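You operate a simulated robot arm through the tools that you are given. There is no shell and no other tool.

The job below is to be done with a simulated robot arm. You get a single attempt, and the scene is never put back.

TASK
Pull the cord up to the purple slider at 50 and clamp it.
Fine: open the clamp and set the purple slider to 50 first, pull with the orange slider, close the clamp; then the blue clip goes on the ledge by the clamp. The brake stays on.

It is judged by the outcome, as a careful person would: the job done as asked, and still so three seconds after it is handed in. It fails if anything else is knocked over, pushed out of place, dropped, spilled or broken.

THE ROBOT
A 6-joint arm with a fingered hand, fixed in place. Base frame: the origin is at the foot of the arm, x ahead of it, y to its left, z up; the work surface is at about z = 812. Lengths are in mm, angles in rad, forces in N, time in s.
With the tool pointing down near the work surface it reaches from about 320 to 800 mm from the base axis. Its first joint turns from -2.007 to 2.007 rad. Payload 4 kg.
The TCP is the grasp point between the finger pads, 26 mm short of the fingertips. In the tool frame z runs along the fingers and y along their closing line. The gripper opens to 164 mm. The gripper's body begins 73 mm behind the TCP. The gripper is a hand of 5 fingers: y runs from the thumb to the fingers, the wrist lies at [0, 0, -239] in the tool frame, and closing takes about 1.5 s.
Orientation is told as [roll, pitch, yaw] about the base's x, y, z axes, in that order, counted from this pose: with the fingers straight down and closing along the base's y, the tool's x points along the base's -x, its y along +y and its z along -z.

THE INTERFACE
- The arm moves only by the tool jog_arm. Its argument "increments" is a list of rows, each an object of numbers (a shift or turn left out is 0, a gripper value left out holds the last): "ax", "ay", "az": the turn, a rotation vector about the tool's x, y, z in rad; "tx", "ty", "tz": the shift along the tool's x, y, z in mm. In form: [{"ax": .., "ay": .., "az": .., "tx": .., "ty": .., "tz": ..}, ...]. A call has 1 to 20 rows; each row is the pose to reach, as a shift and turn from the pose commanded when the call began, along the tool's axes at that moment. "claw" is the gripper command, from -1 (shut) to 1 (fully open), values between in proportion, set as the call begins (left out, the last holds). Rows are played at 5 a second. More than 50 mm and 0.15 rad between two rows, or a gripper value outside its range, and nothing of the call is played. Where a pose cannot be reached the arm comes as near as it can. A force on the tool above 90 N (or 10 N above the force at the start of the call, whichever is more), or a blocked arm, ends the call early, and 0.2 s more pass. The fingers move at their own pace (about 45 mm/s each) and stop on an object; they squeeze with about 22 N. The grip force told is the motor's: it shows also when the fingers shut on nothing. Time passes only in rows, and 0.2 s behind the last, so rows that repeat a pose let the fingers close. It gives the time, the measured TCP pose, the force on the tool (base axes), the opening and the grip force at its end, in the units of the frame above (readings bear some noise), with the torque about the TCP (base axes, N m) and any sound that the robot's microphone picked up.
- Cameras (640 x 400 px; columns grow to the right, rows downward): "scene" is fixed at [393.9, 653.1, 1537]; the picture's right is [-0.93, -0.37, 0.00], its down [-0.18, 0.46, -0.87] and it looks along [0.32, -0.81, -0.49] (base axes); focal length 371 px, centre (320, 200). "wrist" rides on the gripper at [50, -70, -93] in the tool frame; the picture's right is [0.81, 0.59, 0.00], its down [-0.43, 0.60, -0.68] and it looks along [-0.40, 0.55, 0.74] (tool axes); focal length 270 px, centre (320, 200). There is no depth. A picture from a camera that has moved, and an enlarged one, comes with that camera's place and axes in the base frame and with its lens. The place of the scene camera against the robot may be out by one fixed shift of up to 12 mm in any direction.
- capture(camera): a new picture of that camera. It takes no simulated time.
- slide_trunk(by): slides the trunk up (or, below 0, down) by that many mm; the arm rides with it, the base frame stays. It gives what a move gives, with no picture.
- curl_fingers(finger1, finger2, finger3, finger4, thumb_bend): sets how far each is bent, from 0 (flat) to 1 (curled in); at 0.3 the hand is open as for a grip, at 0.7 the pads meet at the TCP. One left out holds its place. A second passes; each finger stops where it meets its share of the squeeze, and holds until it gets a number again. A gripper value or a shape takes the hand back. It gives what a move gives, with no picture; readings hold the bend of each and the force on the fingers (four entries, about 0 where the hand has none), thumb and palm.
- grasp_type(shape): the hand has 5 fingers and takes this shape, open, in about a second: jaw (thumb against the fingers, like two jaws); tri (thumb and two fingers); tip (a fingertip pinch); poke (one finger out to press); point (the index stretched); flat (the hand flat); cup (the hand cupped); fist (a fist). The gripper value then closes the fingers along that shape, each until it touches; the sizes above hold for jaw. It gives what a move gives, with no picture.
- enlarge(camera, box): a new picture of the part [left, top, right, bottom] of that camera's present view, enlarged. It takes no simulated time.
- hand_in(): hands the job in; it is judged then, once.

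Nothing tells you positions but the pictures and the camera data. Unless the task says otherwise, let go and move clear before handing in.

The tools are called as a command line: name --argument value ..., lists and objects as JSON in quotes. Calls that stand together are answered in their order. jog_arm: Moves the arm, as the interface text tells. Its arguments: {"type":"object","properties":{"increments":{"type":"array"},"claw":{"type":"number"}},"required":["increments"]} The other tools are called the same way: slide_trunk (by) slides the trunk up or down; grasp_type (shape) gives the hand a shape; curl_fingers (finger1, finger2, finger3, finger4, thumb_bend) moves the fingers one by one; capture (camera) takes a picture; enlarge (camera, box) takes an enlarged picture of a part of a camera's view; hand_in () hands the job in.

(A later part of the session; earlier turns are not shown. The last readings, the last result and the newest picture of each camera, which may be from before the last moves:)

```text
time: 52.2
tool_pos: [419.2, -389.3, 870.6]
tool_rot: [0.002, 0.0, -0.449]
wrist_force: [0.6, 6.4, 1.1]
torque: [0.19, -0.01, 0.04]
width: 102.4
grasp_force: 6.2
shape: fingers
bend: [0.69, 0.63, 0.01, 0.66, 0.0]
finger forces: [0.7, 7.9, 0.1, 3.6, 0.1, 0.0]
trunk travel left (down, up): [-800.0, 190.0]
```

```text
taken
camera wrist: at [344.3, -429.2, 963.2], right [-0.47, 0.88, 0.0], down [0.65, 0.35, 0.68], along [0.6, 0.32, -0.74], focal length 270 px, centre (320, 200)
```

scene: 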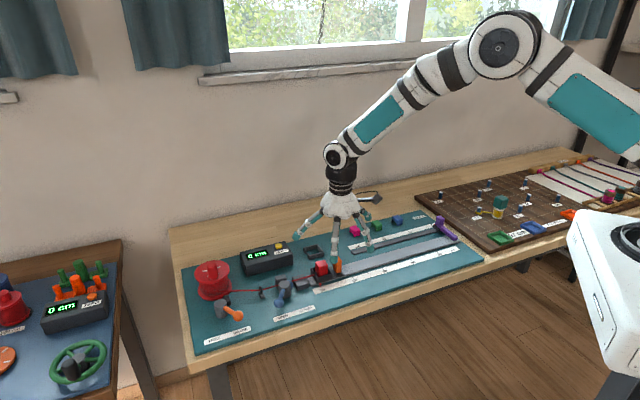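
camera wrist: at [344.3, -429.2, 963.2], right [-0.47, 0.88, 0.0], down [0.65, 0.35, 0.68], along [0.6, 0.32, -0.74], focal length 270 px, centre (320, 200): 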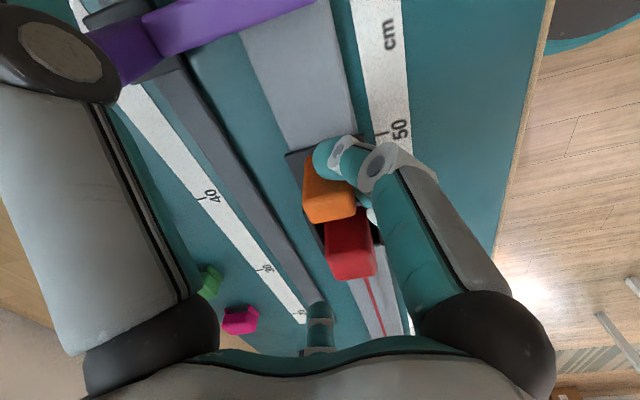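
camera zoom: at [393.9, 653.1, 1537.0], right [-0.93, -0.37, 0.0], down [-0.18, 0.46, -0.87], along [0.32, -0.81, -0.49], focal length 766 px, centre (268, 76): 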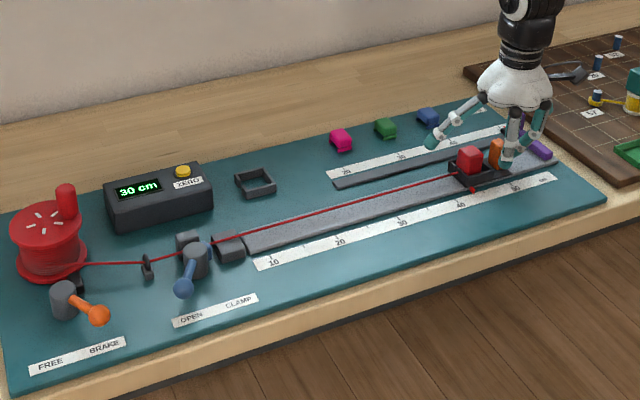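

I'll zoom in to check the display and how high the purple arm is relative to my fingertips before the last ~65 mm.

enlarge --camera "scene" --box '[230, 250, 290, 290]'

enlarge --camera "scene" --box '[400, 210, 480, 280]'

enlarge --camera "wrist" --box '[80, 0, 440, 230]'

```text
10.00 times, centred on (260, 270) of scene
camera zoom: at [393.9, 653.1, 1537.0], right [-0.93, -0.37, 0.0], down [-0.18, 0.46, -0.87], along [0.32, -0.81, -0.49], focal length 3709 px, centre (920, -500)
```

zoom: 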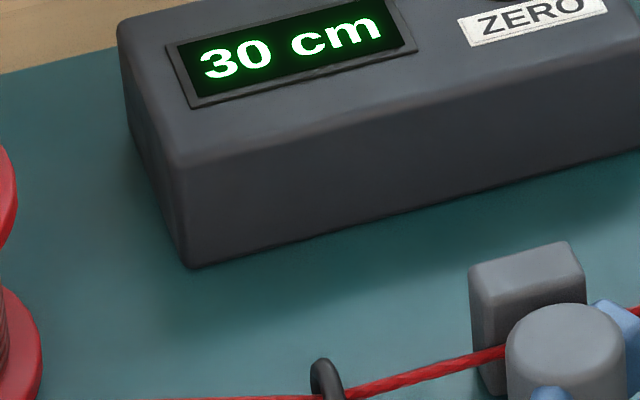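

```text
5.71 times, centred on (440, 245) of scene
camera zoom: at [393.9, 653.1, 1537.0], right [-0.93, -0.37, 0.0], down [-0.18, 0.46, -0.87], along [0.32, -0.81, -0.49], focal length 2120 px, centre (-366, -57)
```

zoom: 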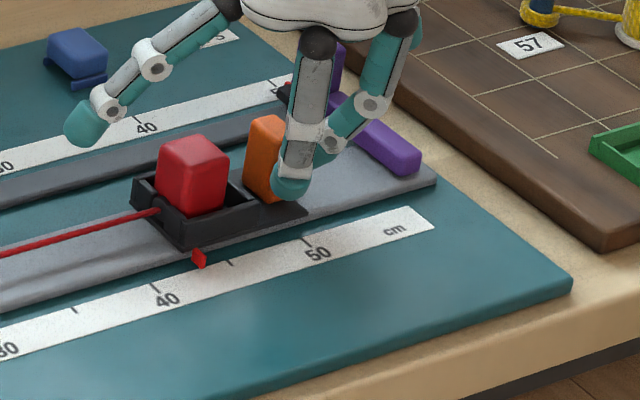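

```text
1.74 times, centred on (260, 115) of wrist
camera zoom: at [344.3, -429.2, 963.2], right [-0.47, 0.88, 0.0], down [0.65, 0.35, 0.68], along [0.6, 0.32, -0.74], focal length 470 px, centre (424, 348)
```

zoom: 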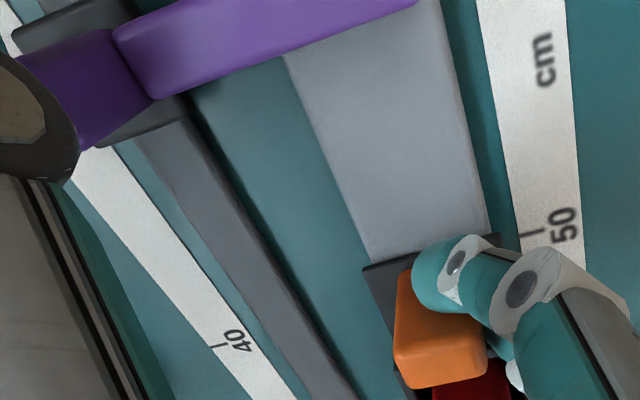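

The pointer is near 43 and the front plate of the sled is ~65 mm from the arm. Finger 1 leads ahead of the handle, so I'll open it to keep it from touching the purple arm first, then move 40 mm.

curl_fingers --finger1 0.2

jog_arm --increments '[{"tx": 3.2, "ty": -9.5}, {"tx": 6.4, "ty": -19}, {"tx": 9.6, "ty": -28.5}, {"tx": 12.8, "ty": -38}, {"tx": 12.8, "ty": -38}]'

capture --camera "wrist"

enlarge --camera "scene" --box '[400, 210, 480, 280]'

enlarge --camera "wrist" --box '[180, 40, 440, 230]'

```text
time: 53.2
tool_pos: [419.4, -389.3, 869.4]
tool_rot: [0.0, 0.002, -0.447]
wrist_force: [-0.6, 5.3, -0.2]
torque: [0.16, 0.06, 0.05]
width: 116.0
grasp_force: 4.8
shape: fingers
bend: [0.2, 0.63, 0.01, 0.66, 0.0]
finger forces: [0.0, 7.2, 0.1, 3.4, 0.0, 0.1]
trunk travel left (down, up): [-800.0, 190.0]
```

```text
time: 54.4
tool_pos: [392.6, -419.1, 868.3]
tool_rot: [0.001, 0.002, -0.448]
wrist_force: [0.1, 6.7, 1.1]
torque: [0.2, 0.0, 0.03]
width: 115.8
grasp_force: 5.6
shape: fingers
bend: [0.2, 0.63, 0.01, 0.66, 0.0]
finger forces: [0.0, 8.2, 0.0, 3.3, 0.0, 0.1]
trunk travel left (down, up): [-800.0, 190.0]
```

```text
taken
camera wrist: at [316.8, -458.1, 963.2], right [-0.47, 0.88, 0.0], down [0.65, 0.35, 0.68], along [0.6, 0.32, -0.74], focal length 270 px, centre (320, 200)
```

wrist: 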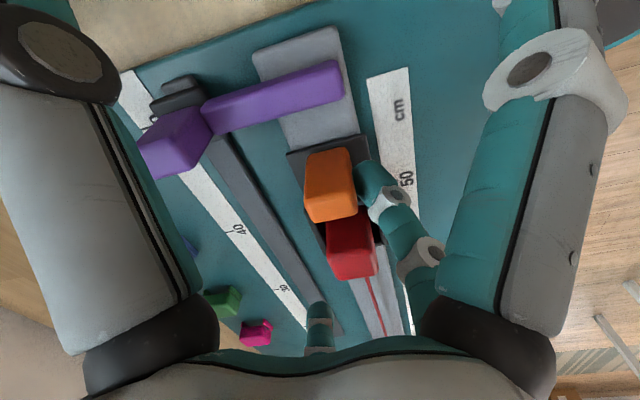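

```text
5.71 times, centred on (440, 245) of scene
camera zoom: at [393.9, 653.1, 1537.0], right [-0.93, -0.37, 0.0], down [-0.18, 0.46, -0.87], along [0.32, -0.81, -0.49], focal length 2120 px, centre (-366, -57)
```

zoom: 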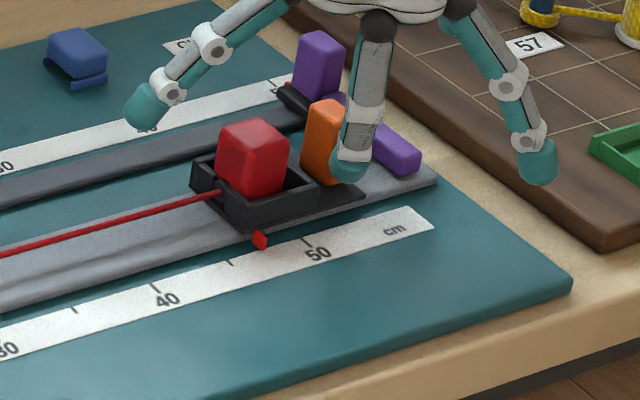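

```text
2.11 times, centred on (310, 135) of wrist
camera zoom: at [316.8, -458.1, 963.2], right [-0.47, 0.88, 0.0], down [0.65, 0.35, 0.68], along [0.6, 0.32, -0.74], focal length 569 px, centre (341, 337)
```

zoom: 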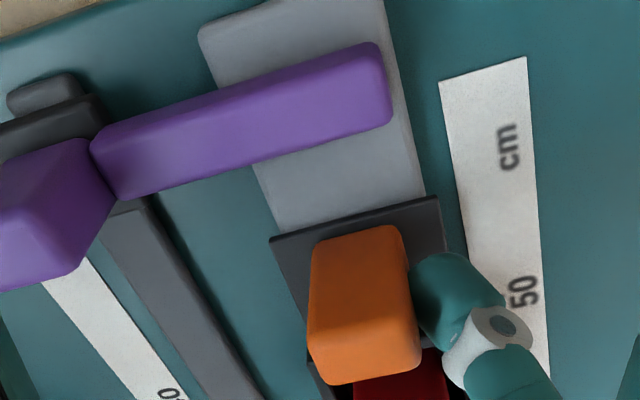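

The view is clear: the sled's front edge is ~28 mm short of the purple arm and the pointer is about 47.4. I'll move 18 mm more and re-measure.

jog_arm --increments '[{"tx": 2.9, "ty": -8.6}, {"tx": 5.8, "ty": -17.1}, {"tx": 5.8, "ty": -17.1}]'

enlarge --camera "scene" --box '[410, 210, 480, 270]'

enlarge --camera "wrist" --box '[180, 40, 440, 230]'

```text
time: 55.2
tool_pos: [380.0, -430.8, 870.2]
tool_rot: [0.001, 0.002, -0.449]
wrist_force: [1.3, 5.9, 1.7]
torque: [0.19, 0.01, 0.02]
width: 116.2
grasp_force: 5.4
shape: fingers
bend: [0.2, 0.63, 0.01, 0.66, 0.0]
finger forces: [0.1, 7.7, 0.1, 4.2, 0.0, 0.0]
trunk travel left (down, up): [-800.0, 190.0]
```

```text
6.67 times, centred on (445, 240) of scene
camera zoom: at [393.9, 653.1, 1537.0], right [-0.93, -0.37, 0.0], down [-0.18, 0.46, -0.87], along [0.32, -0.81, -0.49], focal length 2473 px, centre (-513, -67)
```

zoom: 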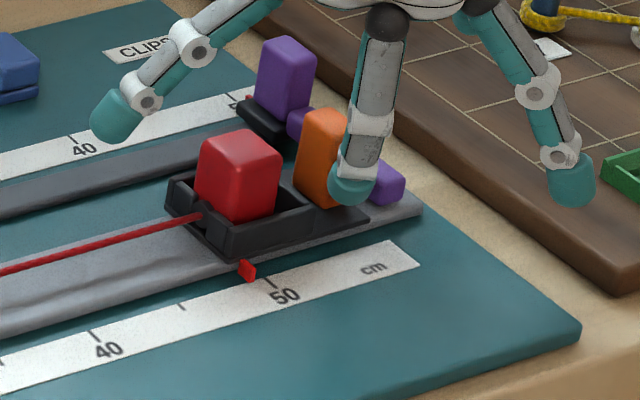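

```text
2.11 times, centred on (310, 135) of wrist
camera zoom: at [303.7, -470.7, 963.1], right [-0.47, 0.88, 0.0], down [0.65, 0.35, 0.68], along [0.6, 0.32, -0.74], focal length 569 px, centre (341, 337)
```

zoom: 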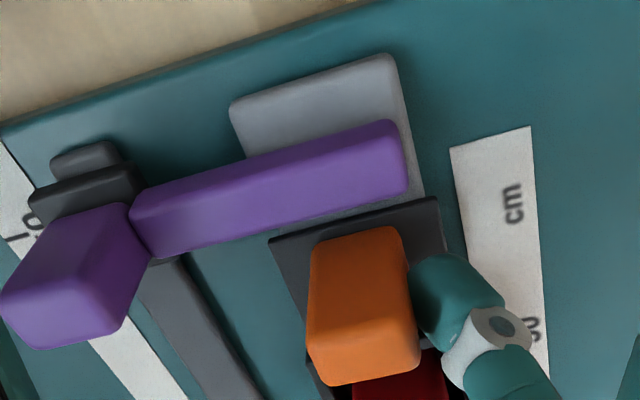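

The pointer reads ~49.3 and the gap to the arm is ~10–14 mm. I'll approach in smaller steps.

jog_arm --increments '[{"tx": 1.3, "ty": -3.8}, {"tx": 2.6, "ty": -7.6}, {"tx": 2.6, "ty": -7.6}]'

enlarge --camera "scene" --box '[410, 210, 480, 270]'

enlarge --camera "wrist" --box '[180, 60, 440, 230]'

```text
time: 56.0
tool_pos: [373.3, -436.5, 870.6]
tool_rot: [-0.001, 0.001, -0.449]
wrist_force: [1.3, 5.3, 2.4]
torque: [0.19, 0.01, 0.05]
width: 116.1
grasp_force: 5.7
shape: fingers
bend: [0.2, 0.63, 0.01, 0.66, 0.0]
finger forces: [0.1, 7.8, 0.0, 4.0, 0.1, 0.0]
trunk travel left (down, up): [-800.0, 190.0]
```

```text
6.67 times, centred on (445, 240) of scene
camera zoom: at [393.9, 653.1, 1537.0], right [-0.93, -0.37, 0.0], down [-0.18, 0.46, -0.87], along [0.32, -0.81, -0.49], focal length 2473 px, centre (-513, -67)
```

zoom: 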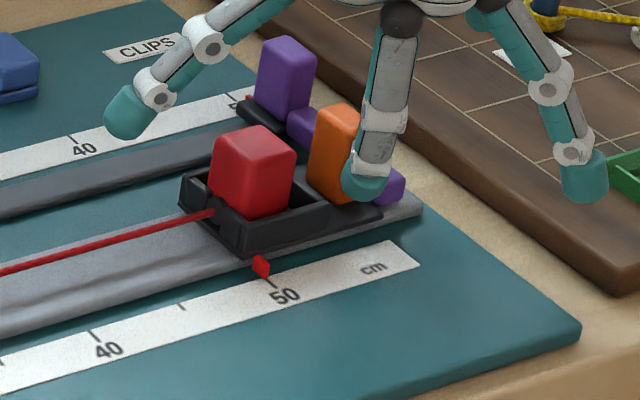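

```text
2.35 times, centred on (310, 145) of wrist
camera zoom: at [298.1, -476.4, 963.0], right [-0.47, 0.88, 0.0], down [0.65, 0.35, 0.68], along [0.6, 0.32, -0.74], focal length 636 px, centre (344, 329)
```

zoom: 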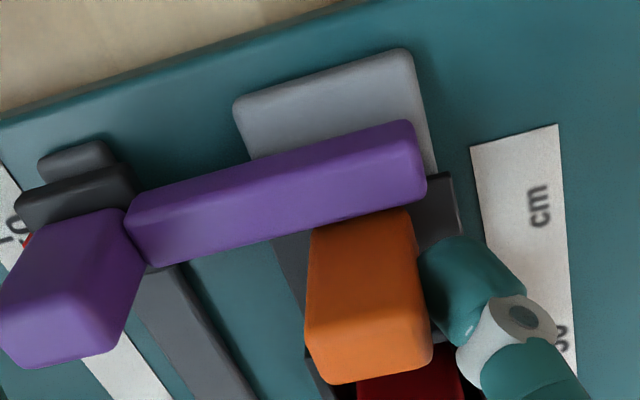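

The pointer is essentially at 50 (reading may be ~0.4 high from parallax) and a small gap to the arm remains. I'll close it in 2 mm steps while watching force and the purple slider.

jog_arm --increments '[{"tx": 0.6, "ty": -1.9}, {"tx": 1.2, "ty": -3.8}, {"tx": 1.2, "ty": -3.8}]'

enlarge --camera "scene" --box '[410, 210, 480, 270]'

enlarge --camera "wrist" --box '[180, 60, 440, 230]'

```text
time: 56.8
tool_pos: [370.6, -438.3, 869.0]
tool_rot: [0.0, 0.003, -0.449]
wrist_force: [1.8, 8.7, 1.8]
torque: [0.23, -0.06, 0.07]
width: 116.0
grasp_force: 6.9
shape: fingers
bend: [0.2, 0.63, 0.01, 0.66, 0.0]
finger forces: [0.0, 8.7, 0.0, 4.2, 0.1, 0.0]
trunk travel left (down, up): [-800.0, 190.0]
```

```text
6.67 times, centred on (445, 240) of scene
camera zoom: at [393.9, 653.1, 1537.0], right [-0.93, -0.37, 0.0], down [-0.18, 0.46, -0.87], along [0.32, -0.81, -0.49], focal length 2473 px, centre (-513, -67)
```

zoom: 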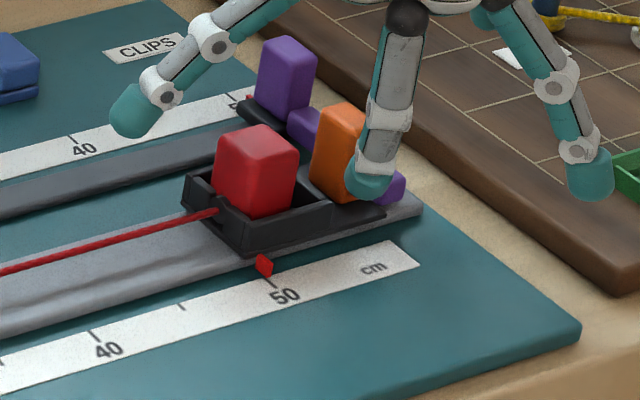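

```text
2.35 times, centred on (310, 145) of wrist
camera zoom: at [295.7, -478.8, 963.2], right [-0.47, 0.88, 0.0], down [0.65, 0.35, 0.68], along [0.6, 0.32, -0.74], focal length 636 px, centre (344, 329)
```

zoom: 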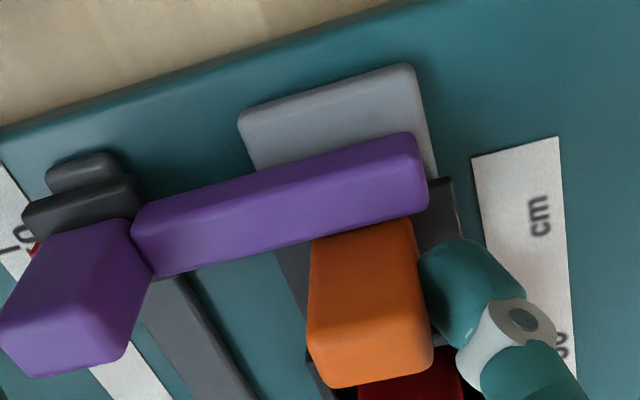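

The force went up slightly, which may be contact. I'll take one more 2 mm step and compare.

jog_arm --increments '[{"tx": 0.6, "ty": -1.9}, {"tx": 0.6, "ty": -1.9}, {"tx": 0.6, "ty": -1.9}]'

enlarge --camera "scene" --box '[410, 210, 480, 270]'

enlarge --camera "wrist" --box '[180, 60, 440, 230]'

```text
time: 57.6
tool_pos: [367.1, -441.5, 870.1]
tool_rot: [0.001, 0.0, -0.449]
wrist_force: [-1.8, 6.7, 0.4]
torque: [0.2, 0.08, 0.03]
width: 116.0
grasp_force: 4.4
shape: fingers
bend: [0.2, 0.62, 0.01, 0.69, 0.0]
finger forces: [0.0, 7.3, 0.1, 1.3, 0.0, 0.0]
trunk travel left (down, up): [-800.0, 190.0]
```

```text
6.67 times, centred on (445, 240) of scene
camera zoom: at [393.9, 653.1, 1537.0], right [-0.93, -0.37, 0.0], down [-0.18, 0.46, -0.87], along [0.32, -0.81, -0.49], focal length 2473 px, centre (-513, -67)
```

zoom: 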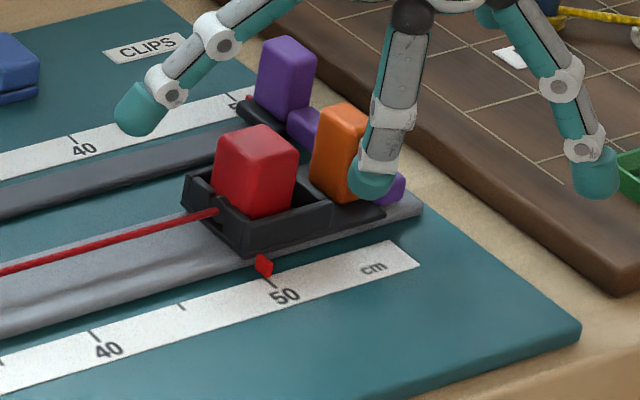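

```text
2.35 times, centred on (310, 145) of wrist
camera zoom: at [293.6, -480.9, 963.3], right [-0.47, 0.88, 0.0], down [0.65, 0.35, 0.68], along [0.6, 0.32, -0.74], focal length 636 px, centre (344, 329)
```

zoom: 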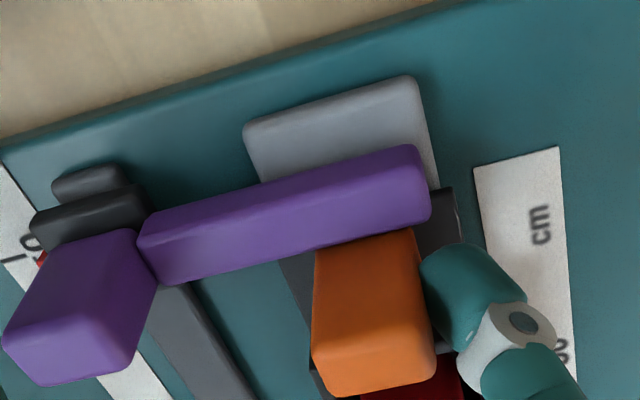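

The sled didn't move this time: the fingers just slipped, so it's touching the purple arm, which hasn't shifted. I'll let go gently (finger 4 only a little, since the purple knob is near it) and check that the sled stays.

curl_fingers --finger2 0.52 --finger4 0.58

enlarge --camera "scene" --box '[410, 210, 480, 270]'

enlarge --camera "wrist" --box '[180, 60, 440, 230]'

```text
time: 58.6
tool_pos: [369.2, -442.6, 869.9]
tool_rot: [-0.001, 0.0, -0.449]
wrist_force: [-2.6, 1.8, 5.0]
torque: [-0.08, -0.13, -0.02]
width: 116.1
grasp_force: 3.4
shape: fingers
bend: [0.2, 0.52, 0.01, 0.59, 0.0]
finger forces: [0.0, 0.0, 0.0, 5.8, 0.1, 0.0]
trunk travel left (down, up): [-800.0, 190.0]
```

```text
6.67 times, centred on (445, 240) of scene
camera zoom: at [393.9, 653.1, 1537.0], right [-0.93, -0.37, 0.0], down [-0.18, 0.46, -0.87], along [0.32, -0.81, -0.49], focal length 2473 px, centre (-513, -67)
```

zoom: 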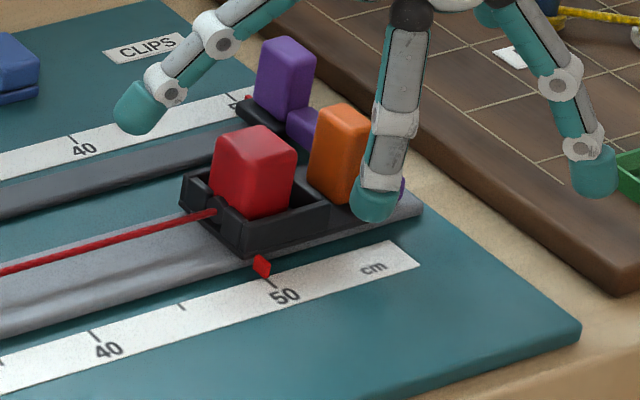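

```text
2.35 times, centred on (310, 145) of wrist
camera zoom: at [294.0, -481.4, 963.6], right [-0.47, 0.88, 0.0], down [0.65, 0.35, 0.68], along [0.6, 0.32, -0.74], focal length 636 px, centre (344, 329)
```

zoom: 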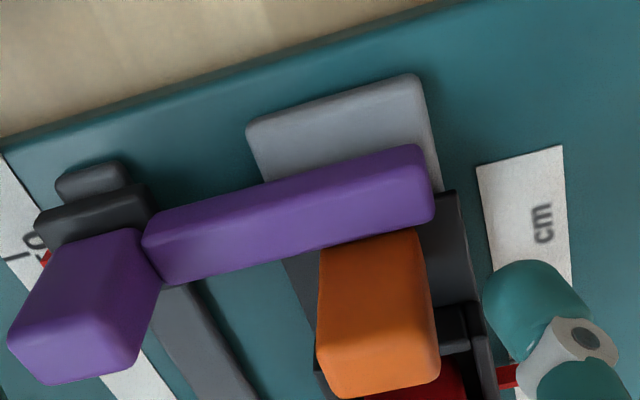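

The sled only relaxed ~1 mm and purple hasn't moved. Finger 4's tip is pressing on top of the purple arm (upward force), so I'll lift straight up now.

jog_arm --increments '[{"tz": -6}, {"tz": -14}, {"tz": -26}, {"tz": -44}, {"tz": -70}, {"tz": -70}]'

capture --camera "wrist"

enlarge --camera "scene" --box '[410, 210, 480, 270]'

enlarge --camera "wrist" --box '[200, 0, 420, 160]'

```text
time: 60.0
tool_pos: [370.6, -440.9, 940.7]
tool_rot: [0.0, 0.002, -0.448]
wrist_force: [0.9, -0.8, -0.3]
torque: [-0.01, 0.01, 0.0]
width: 116.0
grasp_force: 0.0
shape: fingers
bend: [0.2, 0.52, 0.01, 0.57, 0.0]
finger forces: [0.1, 0.1, 0.0, 0.0, 0.0, 0.1]
trunk travel left (down, up): [-800.0, 190.0]
```

```text
taken
camera wrist: at [294.5, -481.4, 1033.9], right [-0.47, 0.88, 0.0], down [0.65, 0.35, 0.68], along [0.6, 0.32, -0.74], focal length 270 px, centre (320, 200)
```

wrist: 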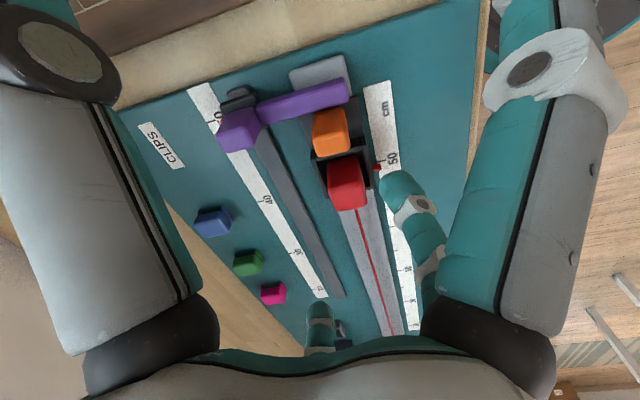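

```text
6.67 times, centred on (445, 240) of scene
camera zoom: at [393.9, 653.1, 1537.0], right [-0.93, -0.37, 0.0], down [-0.18, 0.46, -0.87], along [0.32, -0.81, -0.49], focal length 2473 px, centre (-513, -67)
```

zoom: 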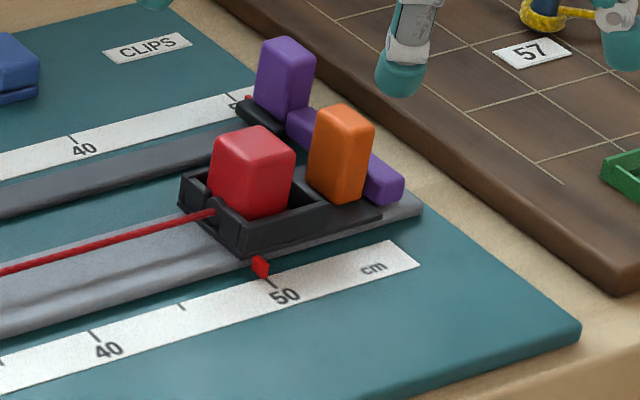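

```text
2.50 times, centred on (310, 80) of wrist
camera zoom: at [294.5, -481.4, 1033.9], right [-0.47, 0.88, 0.0], down [0.65, 0.35, 0.68], along [0.6, 0.32, -0.74], focal length 676 px, centre (345, 500)
```

zoom: 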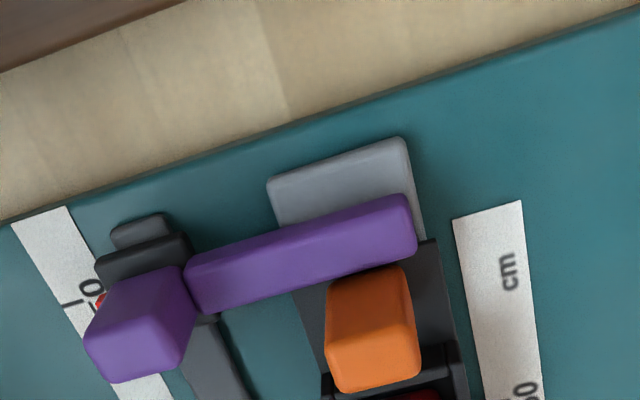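

The sled relaxed perhaps 1–2 mm on release. I'll zoom in to see whether it still rests against the arm and is stable.

enlarge --camera "scene" --box '[430, 225, 470, 255]'

enlarge --camera "wrist" --box '[290, 70, 410, 180]'

enlarge --camera "scene" --box '[220, 250, 300, 310]'

```text
13.33 times, centred on (450, 240) of scene
camera zoom: at [393.9, 653.1, 1537.0], right [-0.93, -0.37, 0.0], down [-0.18, 0.46, -0.87], along [0.32, -0.81, -0.49], focal length 4946 px, centre (-1413, -333)
```

zoom: 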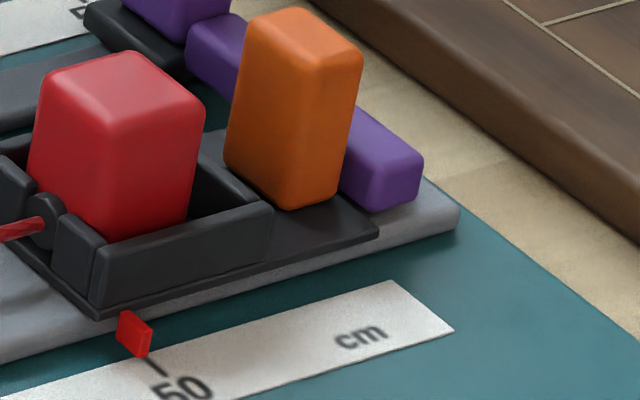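

```text
3.64 times, centred on (350, 125) of wrist
camera zoom: at [294.5, -481.4, 1033.9], right [-0.47, 0.88, 0.0], down [0.65, 0.35, 0.68], along [0.6, 0.32, -0.74], focal length 983 px, centre (211, 473)
```

zoom: 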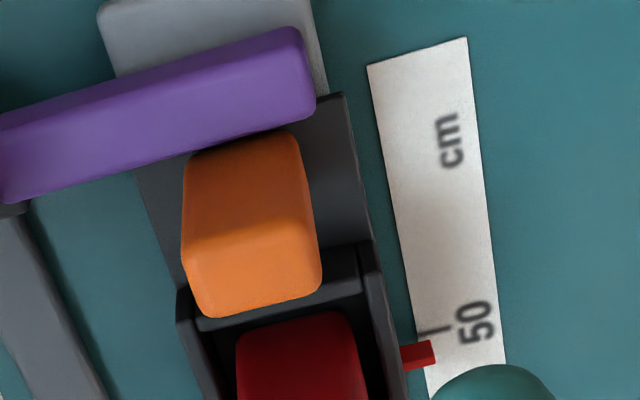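

```text
6.67 times, centred on (260, 280) of scene
camera zoom: at [393.9, 653.1, 1537.0], right [-0.93, -0.37, 0.0], down [-0.18, 0.46, -0.87], along [0.32, -0.81, -0.49], focal length 2473 px, centre (720, -333)
```

zoom: 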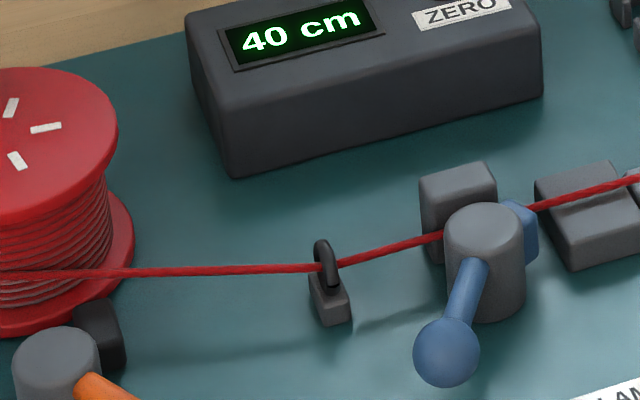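

The sled rests at the arm with the display at 40 cm and the pointer at ~50. Now I'll close the clamp using finger 4's side as a hook, coming from the front edge of the board, so I move there with the other fingers flared.

jog_arm --increments '[{"tz": -5}, {"tx": -6, "ty": 44, "tz": -5}, {"tx": -12, "ty": 88, "tz": -5}, {"tx": -18, "ty": 132, "tz": -5}, {"tx": -24, "ty": 176, "tz": -5}, {"tx": -30, "ty": 220, "tz": -5}, {"tx": -36, "ty": 264, "tz": -5}, {"tx": -42, "ty": 308, "tz": -5}, {"tx": -48, "ty": 352, "tz": -5}, {"tx": -54, "ty": 396, "tz": -5}, {"tx": -60, "ty": 440, "tz": -5}, {"tx": -66, "ty": 484, "tz": -5}, {"tx": -71, "ty": 528, "tz": -5}, {"tx": -76, "ty": 572, "tz": -5}, {"tx": -80, "ty": 615, "tz": -5}, {"tx": -82.5, "ty": 651, "tz": -5}, {"tx": -82.5, "ty": 651, "tz": -5}]'

curl_fingers --finger1 0 --finger2 0 --finger3 0 --finger4 0.4 --thumb_bend 0

capture --camera "wrist"

enlarge --camera "scene" --box '[180, 190, 380, 340]'

```text
time: 63.6
tool_pos: [725.9, 109.8, 943.6]
tool_rot: [-0.001, 0.002, -0.448]
wrist_force: [1.1, 0.2, -0.1]
torque: [-0.03, -0.02, 0.02]
width: 116.2
grasp_force: 0.1
shape: fingers
bend: [0.2, 0.52, 0.01, 0.57, 0.0]
finger forces: [0.1, 0.0, 0.0, 0.0, 0.0, 0.0]
trunk travel left (down, up): [-800.0, 190.0]
```

```text
time: 64.6
tool_pos: [726.4, 109.4, 944.4]
tool_rot: [0.001, 0.001, -0.447]
wrist_force: [1.5, -0.8, 0.4]
torque: [-0.01, 0.0, -0.01]
width: 123.4
grasp_force: 0.0
shape: fingers
bend: [0.01, 0.01, 0.01, 0.4, 0.0]
finger forces: [0.0, 0.1, 0.1, 0.1, 0.1, 0.1]
trunk travel left (down, up): [-800.0, 190.0]
```

```text
taken
camera wrist: at [650.3, 69.4, 1038.1], right [-0.47, 0.88, 0.0], down [0.65, 0.35, 0.68], along [0.6, 0.32, -0.74], focal length 270 px, centre (320, 200)
```

wrist: 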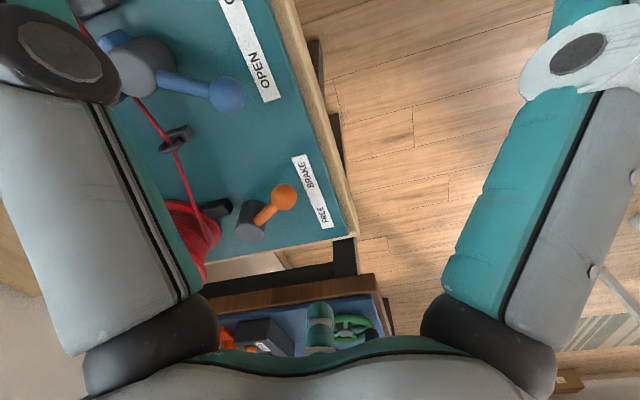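

```text
2.67 times, centred on (280, 265) of scene
camera zoom: at [393.9, 653.1, 1537.0], right [-0.93, -0.37, 0.0], down [-0.18, 0.46, -0.87], along [0.32, -0.81, -0.49], focal length 989 px, centre (427, 27)
```

zoom: 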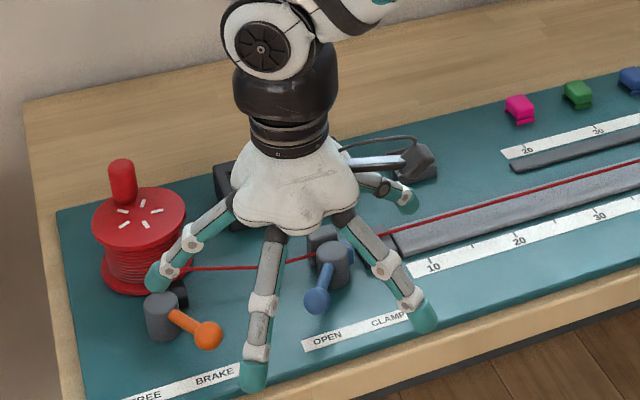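

Finger 4 is hidden behind the thumb in this view, so I'll curl the thumb to see where finger 4's tip is relative to the lever ball.

curl_fingers --thumb_bend 0.9

capture --camera "wrist"

```text
time: 65.6
tool_pos: [725.7, 109.0, 944.7]
tool_rot: [0.001, 0.002, -0.449]
wrist_force: [-0.3, -0.2, 0.6]
torque: [0.0, 0.01, -0.01]
width: 110.6
grasp_force: 0.0
shape: fingers
bend: [0.01, 0.01, 0.01, 0.4, 0.9]
finger forces: [0.1, 0.0, 0.1, 0.0, 0.0, 0.0]
trunk travel left (down, up): [-800.0, 190.0]
```

```text
taken
camera wrist: at [650.3, 69.4, 1038.1], right [-0.47, 0.88, 0.0], down [0.65, 0.35, 0.68], along [0.6, 0.32, -0.74], focal length 270 px, centre (320, 200)
```

wrist: 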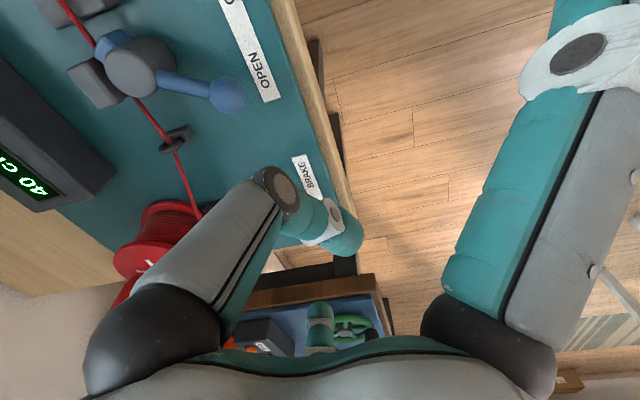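

Finger 4 doesn't show in the pictures, but its force readings (on the orange handle and the ball) match its place in the ring of digits. I'll descend slowly with it beside the ball, watching forces, then sweep toward CLAMP.

curl_fingers --thumb_bend 0

jog_arm --increments '[{"tz": 20}, {"tz": 40}, {"tz": 55}, {"tz": 68}, {"tz": 81}, {"tz": 81}]'

enlarge --camera "scene" --box '[180, 210, 340, 340]'

capture --camera "wrist"

```text
time: 66.6
tool_pos: [726.6, 109.4, 944.3]
tool_rot: [0.0, 0.003, -0.448]
wrist_force: [0.5, 0.2, 0.0]
torque: [0.01, 0.0, -0.02]
width: 123.5
grasp_force: 0.0
shape: fingers
bend: [0.01, 0.01, 0.01, 0.4, 0.0]
finger forces: [0.0, 0.0, 0.0, 0.1, 0.0, 0.0]
trunk travel left (down, up): [-800.0, 190.0]
```

```text
time: 68.0
tool_pos: [725.6, 108.8, 863.5]
tool_rot: [0.001, 0.002, -0.449]
wrist_force: [0.4, -0.5, 0.3]
torque: [-0.03, 0.01, -0.01]
width: 123.4
grasp_force: 0.1
shape: fingers
bend: [0.01, 0.01, 0.01, 0.4, 0.0]
finger forces: [0.0, 0.0, 0.1, 0.0, 0.0, 0.0]
trunk travel left (down, up): [-800.0, 190.0]
```

```text
3.08 times, centred on (260, 275) of scene
camera zoom: at [393.9, 653.1, 1537.0], right [-0.93, -0.37, 0.0], down [-0.18, 0.46, -0.87], along [0.32, -0.81, -0.49], focal length 1141 px, centre (505, -31)
```

zoom: 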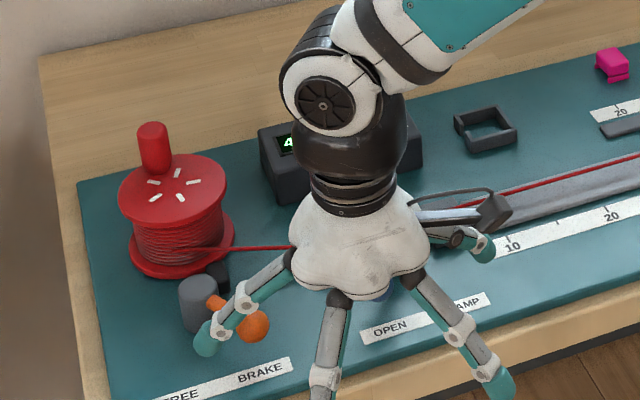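

```text
taken
camera wrist: at [650.8, 69.4, 957.1], right [-0.47, 0.88, 0.0], down [0.65, 0.35, 0.68], along [0.6, 0.32, -0.74], focal length 270 px, centre (320, 200)
```

wrist: 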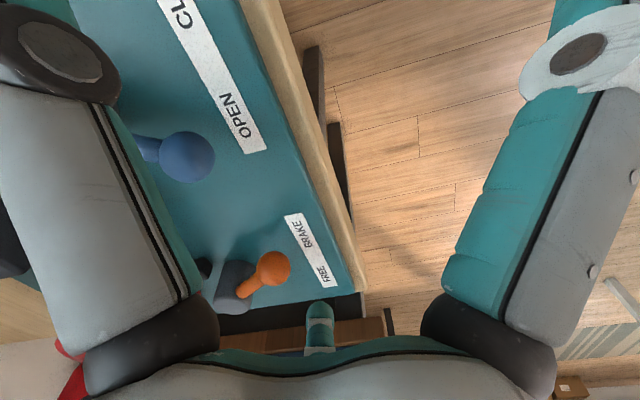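

The forces are zero, so nothing is touching. I'll sweep toward CLAMP.

jog_arm --increments '[{"tx": 2.5, "ty": -7.6}, {"tx": 5, "ty": -15.2}, {"tx": 7.4, "ty": -22.8}, {"tx": 9.9, "ty": -30.4}, {"tx": 12.4, "ty": -38}]'

enlarge --camera "scene" --box '[180, 210, 340, 340]'

capture --camera "wrist"

```text
time: 69.2
tool_pos: [699.1, 80.8, 864.1]
tool_rot: [0.0, 0.002, -0.451]
wrist_force: [0.9, -0.6, -0.3]
torque: [0.03, -0.04, 0.08]
width: 123.4
grasp_force: 0.6
shape: fingers
bend: [0.01, 0.01, 0.01, 0.4, 0.0]
finger forces: [0.0, 0.0, 0.1, 1.3, 0.0, 0.0]
trunk travel left (down, up): [-800.0, 190.0]
```

```text
3.08 times, centred on (260, 275) of scene
camera zoom: at [393.9, 653.1, 1537.0], right [-0.93, -0.37, 0.0], down [-0.18, 0.46, -0.87], along [0.32, -0.81, -0.49], focal length 1141 px, centre (505, -31)
```

zoom: 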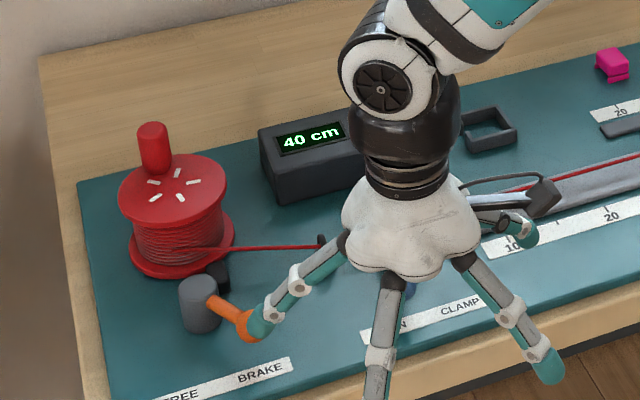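

```text
taken
camera wrist: at [623.6, 40.0, 956.8], right [-0.47, 0.88, 0.0], down [0.65, 0.35, 0.68], along [0.6, 0.32, -0.74], focal length 270 px, centre (320, 200)
```

wrist: 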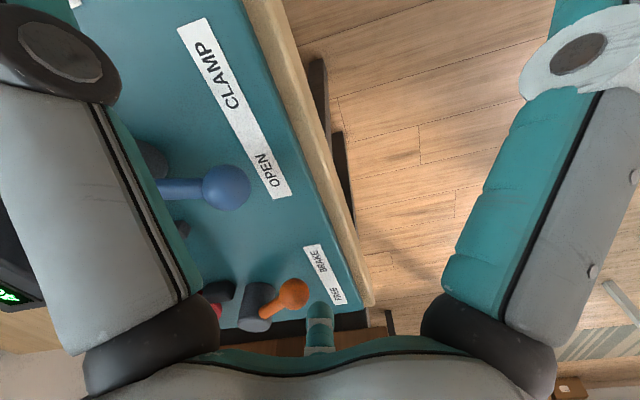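

The lever is following with ~1 N contact, and the brake lever is clear. I'll continue the sweep.

jog_arm --increments '[{"tx": 2.5, "ty": -7.6}, {"tx": 5, "ty": -15.2}, {"tx": 7.4, "ty": -22.8}]'

capture --camera "wrist"

enlarge --camera "scene" --box '[180, 210, 340, 340]'

```text
time: 70.0
tool_pos: [682.3, 63.8, 863.7]
tool_rot: [-0.002, 0.002, -0.448]
wrist_force: [0.6, 1.9, 0.5]
torque: [-0.02, -0.03, 0.07]
width: 123.3
grasp_force: 1.1
shape: fingers
bend: [0.01, 0.01, 0.01, 0.41, 0.0]
finger forces: [0.0, 0.0, 0.0, 1.8, 0.1, 0.0]
trunk travel left (down, up): [-800.0, 190.0]
```

```text
taken
camera wrist: at [606.7, 23.0, 956.8], right [-0.47, 0.88, 0.0], down [0.65, 0.35, 0.68], along [0.59, 0.32, -0.74], focal length 270 px, centre (320, 200)
```

wrist: 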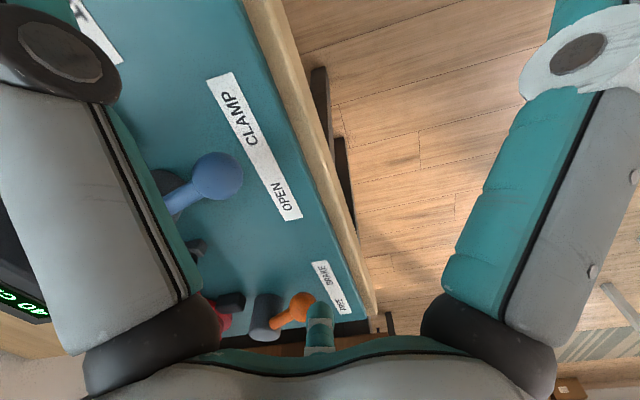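

```text
3.08 times, centred on (260, 275) of scene
camera zoom: at [393.9, 653.1, 1537.0], right [-0.93, -0.37, 0.0], down [-0.18, 0.46, -0.87], along [0.32, -0.81, -0.49], focal length 1141 px, centre (505, -31)
```

zoom: 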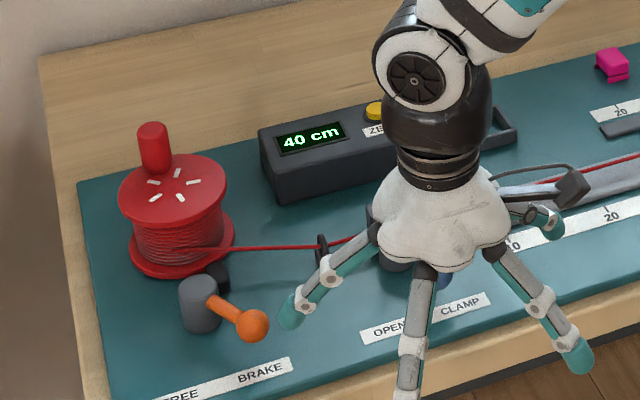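

The lever is past the middle. I'll continue in small steps to the CLAMP stop.

jog_arm --increments '[{"tx": 1.9, "ty": -5.7}, {"tx": 3.7, "ty": -11.4}, {"tx": 5.6, "ty": -17.1}]'

capture --camera "wrist"

```text
time: 70.8
tool_pos: [670.5, 49.9, 863.4]
tool_rot: [0.0, 0.0, -0.448]
wrist_force: [2.9, 4.5, 1.6]
torque: [0.07, -0.14, 0.39]
width: 123.6
grasp_force: 3.0
shape: fingers
bend: [0.01, 0.01, 0.01, 0.41, 0.0]
finger forces: [0.0, 0.0, 0.1, 5.2, 0.1, 0.1]
trunk travel left (down, up): [-800.0, 190.0]
```

```text
taken
camera wrist: at [594.8, 10.9, 956.8], right [-0.47, 0.88, 0.0], down [0.65, 0.35, 0.68], along [0.6, 0.32, -0.74], focal length 270 px, centre (320, 200)
```

wrist: 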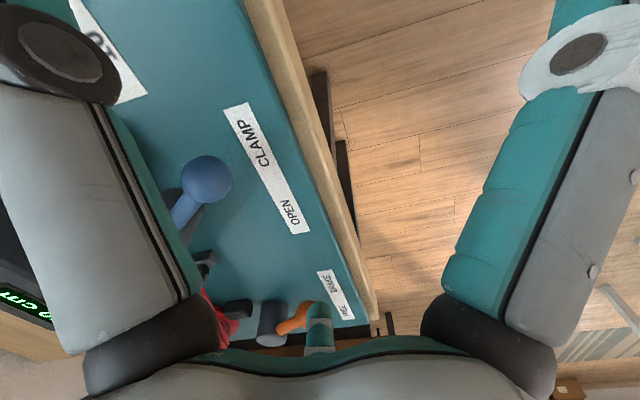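

The ball is at ~(703,1), nearly its original CLAMP position, with the force rising. One more small push will seat it.

jog_arm --increments '[{"tx": 0.9, "ty": -2.8}, {"tx": 1.9, "ty": -5.7}, {"tx": 1.9, "ty": -5.7}]'

capture --camera "wrist"

```text
time: 71.6
tool_pos: [666.5, 45.9, 863.3]
tool_rot: [0.0, -0.001, -0.448]
wrist_force: [4.8, 6.6, 1.4]
torque: [0.06, -0.2, 0.57]
width: 123.4
grasp_force: 3.5
shape: fingers
bend: [0.01, 0.01, 0.01, 0.41, 0.0]
finger forces: [0.0, 0.0, 0.1, 7.6, 0.0, 0.1]
trunk travel left (down, up): [-800.0, 190.0]
```

```text
taken
camera wrist: at [590.6, 6.6, 956.8], right [-0.47, 0.88, 0.0], down [0.65, 0.35, 0.68], along [0.6, 0.32, -0.74], focal length 270 px, centre (320, 200)
```

wrist: 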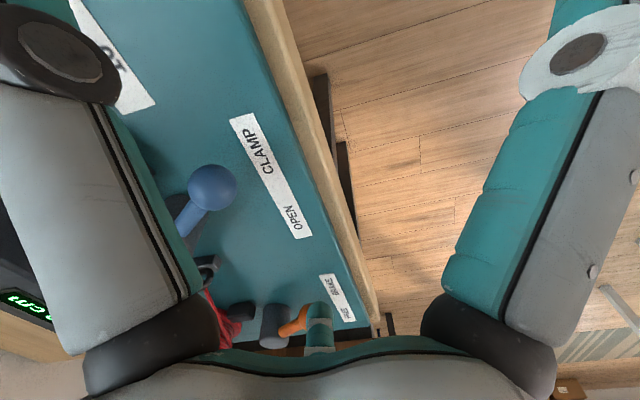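

The ball is not moving any more: it's at the CLAMP stop. I'll back off, rise, and check everything.

jog_arm --increments '[{"tx": -3.1, "ty": 9.5}, {"tx": -3.7, "ty": 11.5, "tz": -20}, {"tx": -3.7, "ty": 11.5, "tz": -60}, {"tx": -3.7, "ty": 11.5, "tz": -100}, {"tx": -3.7, "ty": 11.5, "tz": -100}]'

capture --camera "wrist"

enlarge --camera "scene" --box '[180, 190, 500, 350]'

enlarge --camera "scene" --box '[430, 225, 470, 255]'

```text
time: 72.8
tool_pos: [673.7, 54.3, 963.3]
tool_rot: [0.001, 0.002, -0.449]
wrist_force: [0.5, -0.8, 0.5]
torque: [0.02, 0.01, 0.02]
width: 123.4
grasp_force: 0.1
shape: fingers
bend: [0.01, 0.01, 0.01, 0.4, 0.0]
finger forces: [0.0, 0.0, 0.0, 0.0, 0.0, 0.0]
trunk travel left (down, up): [-800.0, 190.0]
```

```text
taken
camera wrist: at [598.4, 14.5, 1057.0], right [-0.47, 0.88, 0.0], down [0.65, 0.35, 0.68], along [0.59, 0.32, -0.74], focal length 270 px, centre (320, 200)
```

wrist: 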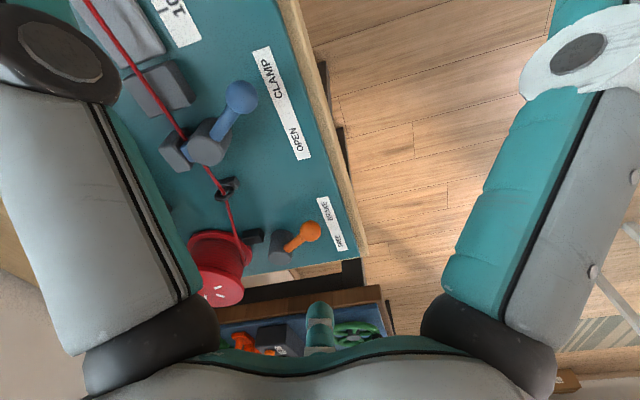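

```text
2.00 times, centred on (340, 270) of scene
camera zoom: at [393.9, 653.1, 1537.0], right [-0.93, -0.37, 0.0], down [-0.18, 0.46, -0.87], along [0.32, -0.81, -0.49], focal length 742 px, centre (280, 60)
```

zoom: 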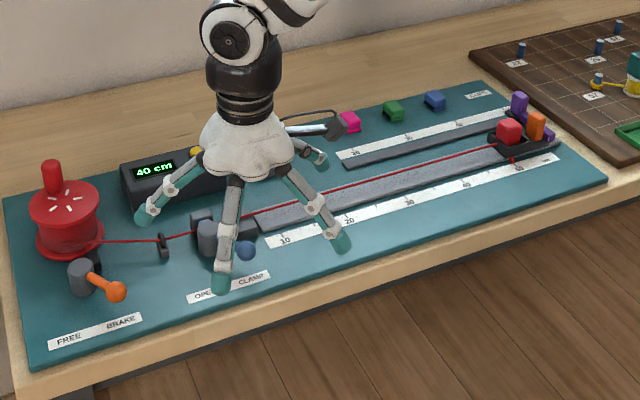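

```text
13.33 times, centred on (450, 240) of scene
camera zoom: at [393.9, 653.1, 1537.0], right [-0.93, -0.37, 0.0], down [-0.18, 0.46, -0.87], along [0.32, -0.81, -0.49], focal length 4946 px, centre (-1413, -333)
```

zoom: 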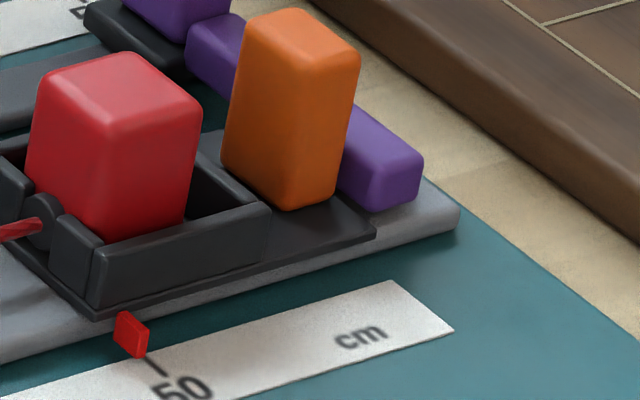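

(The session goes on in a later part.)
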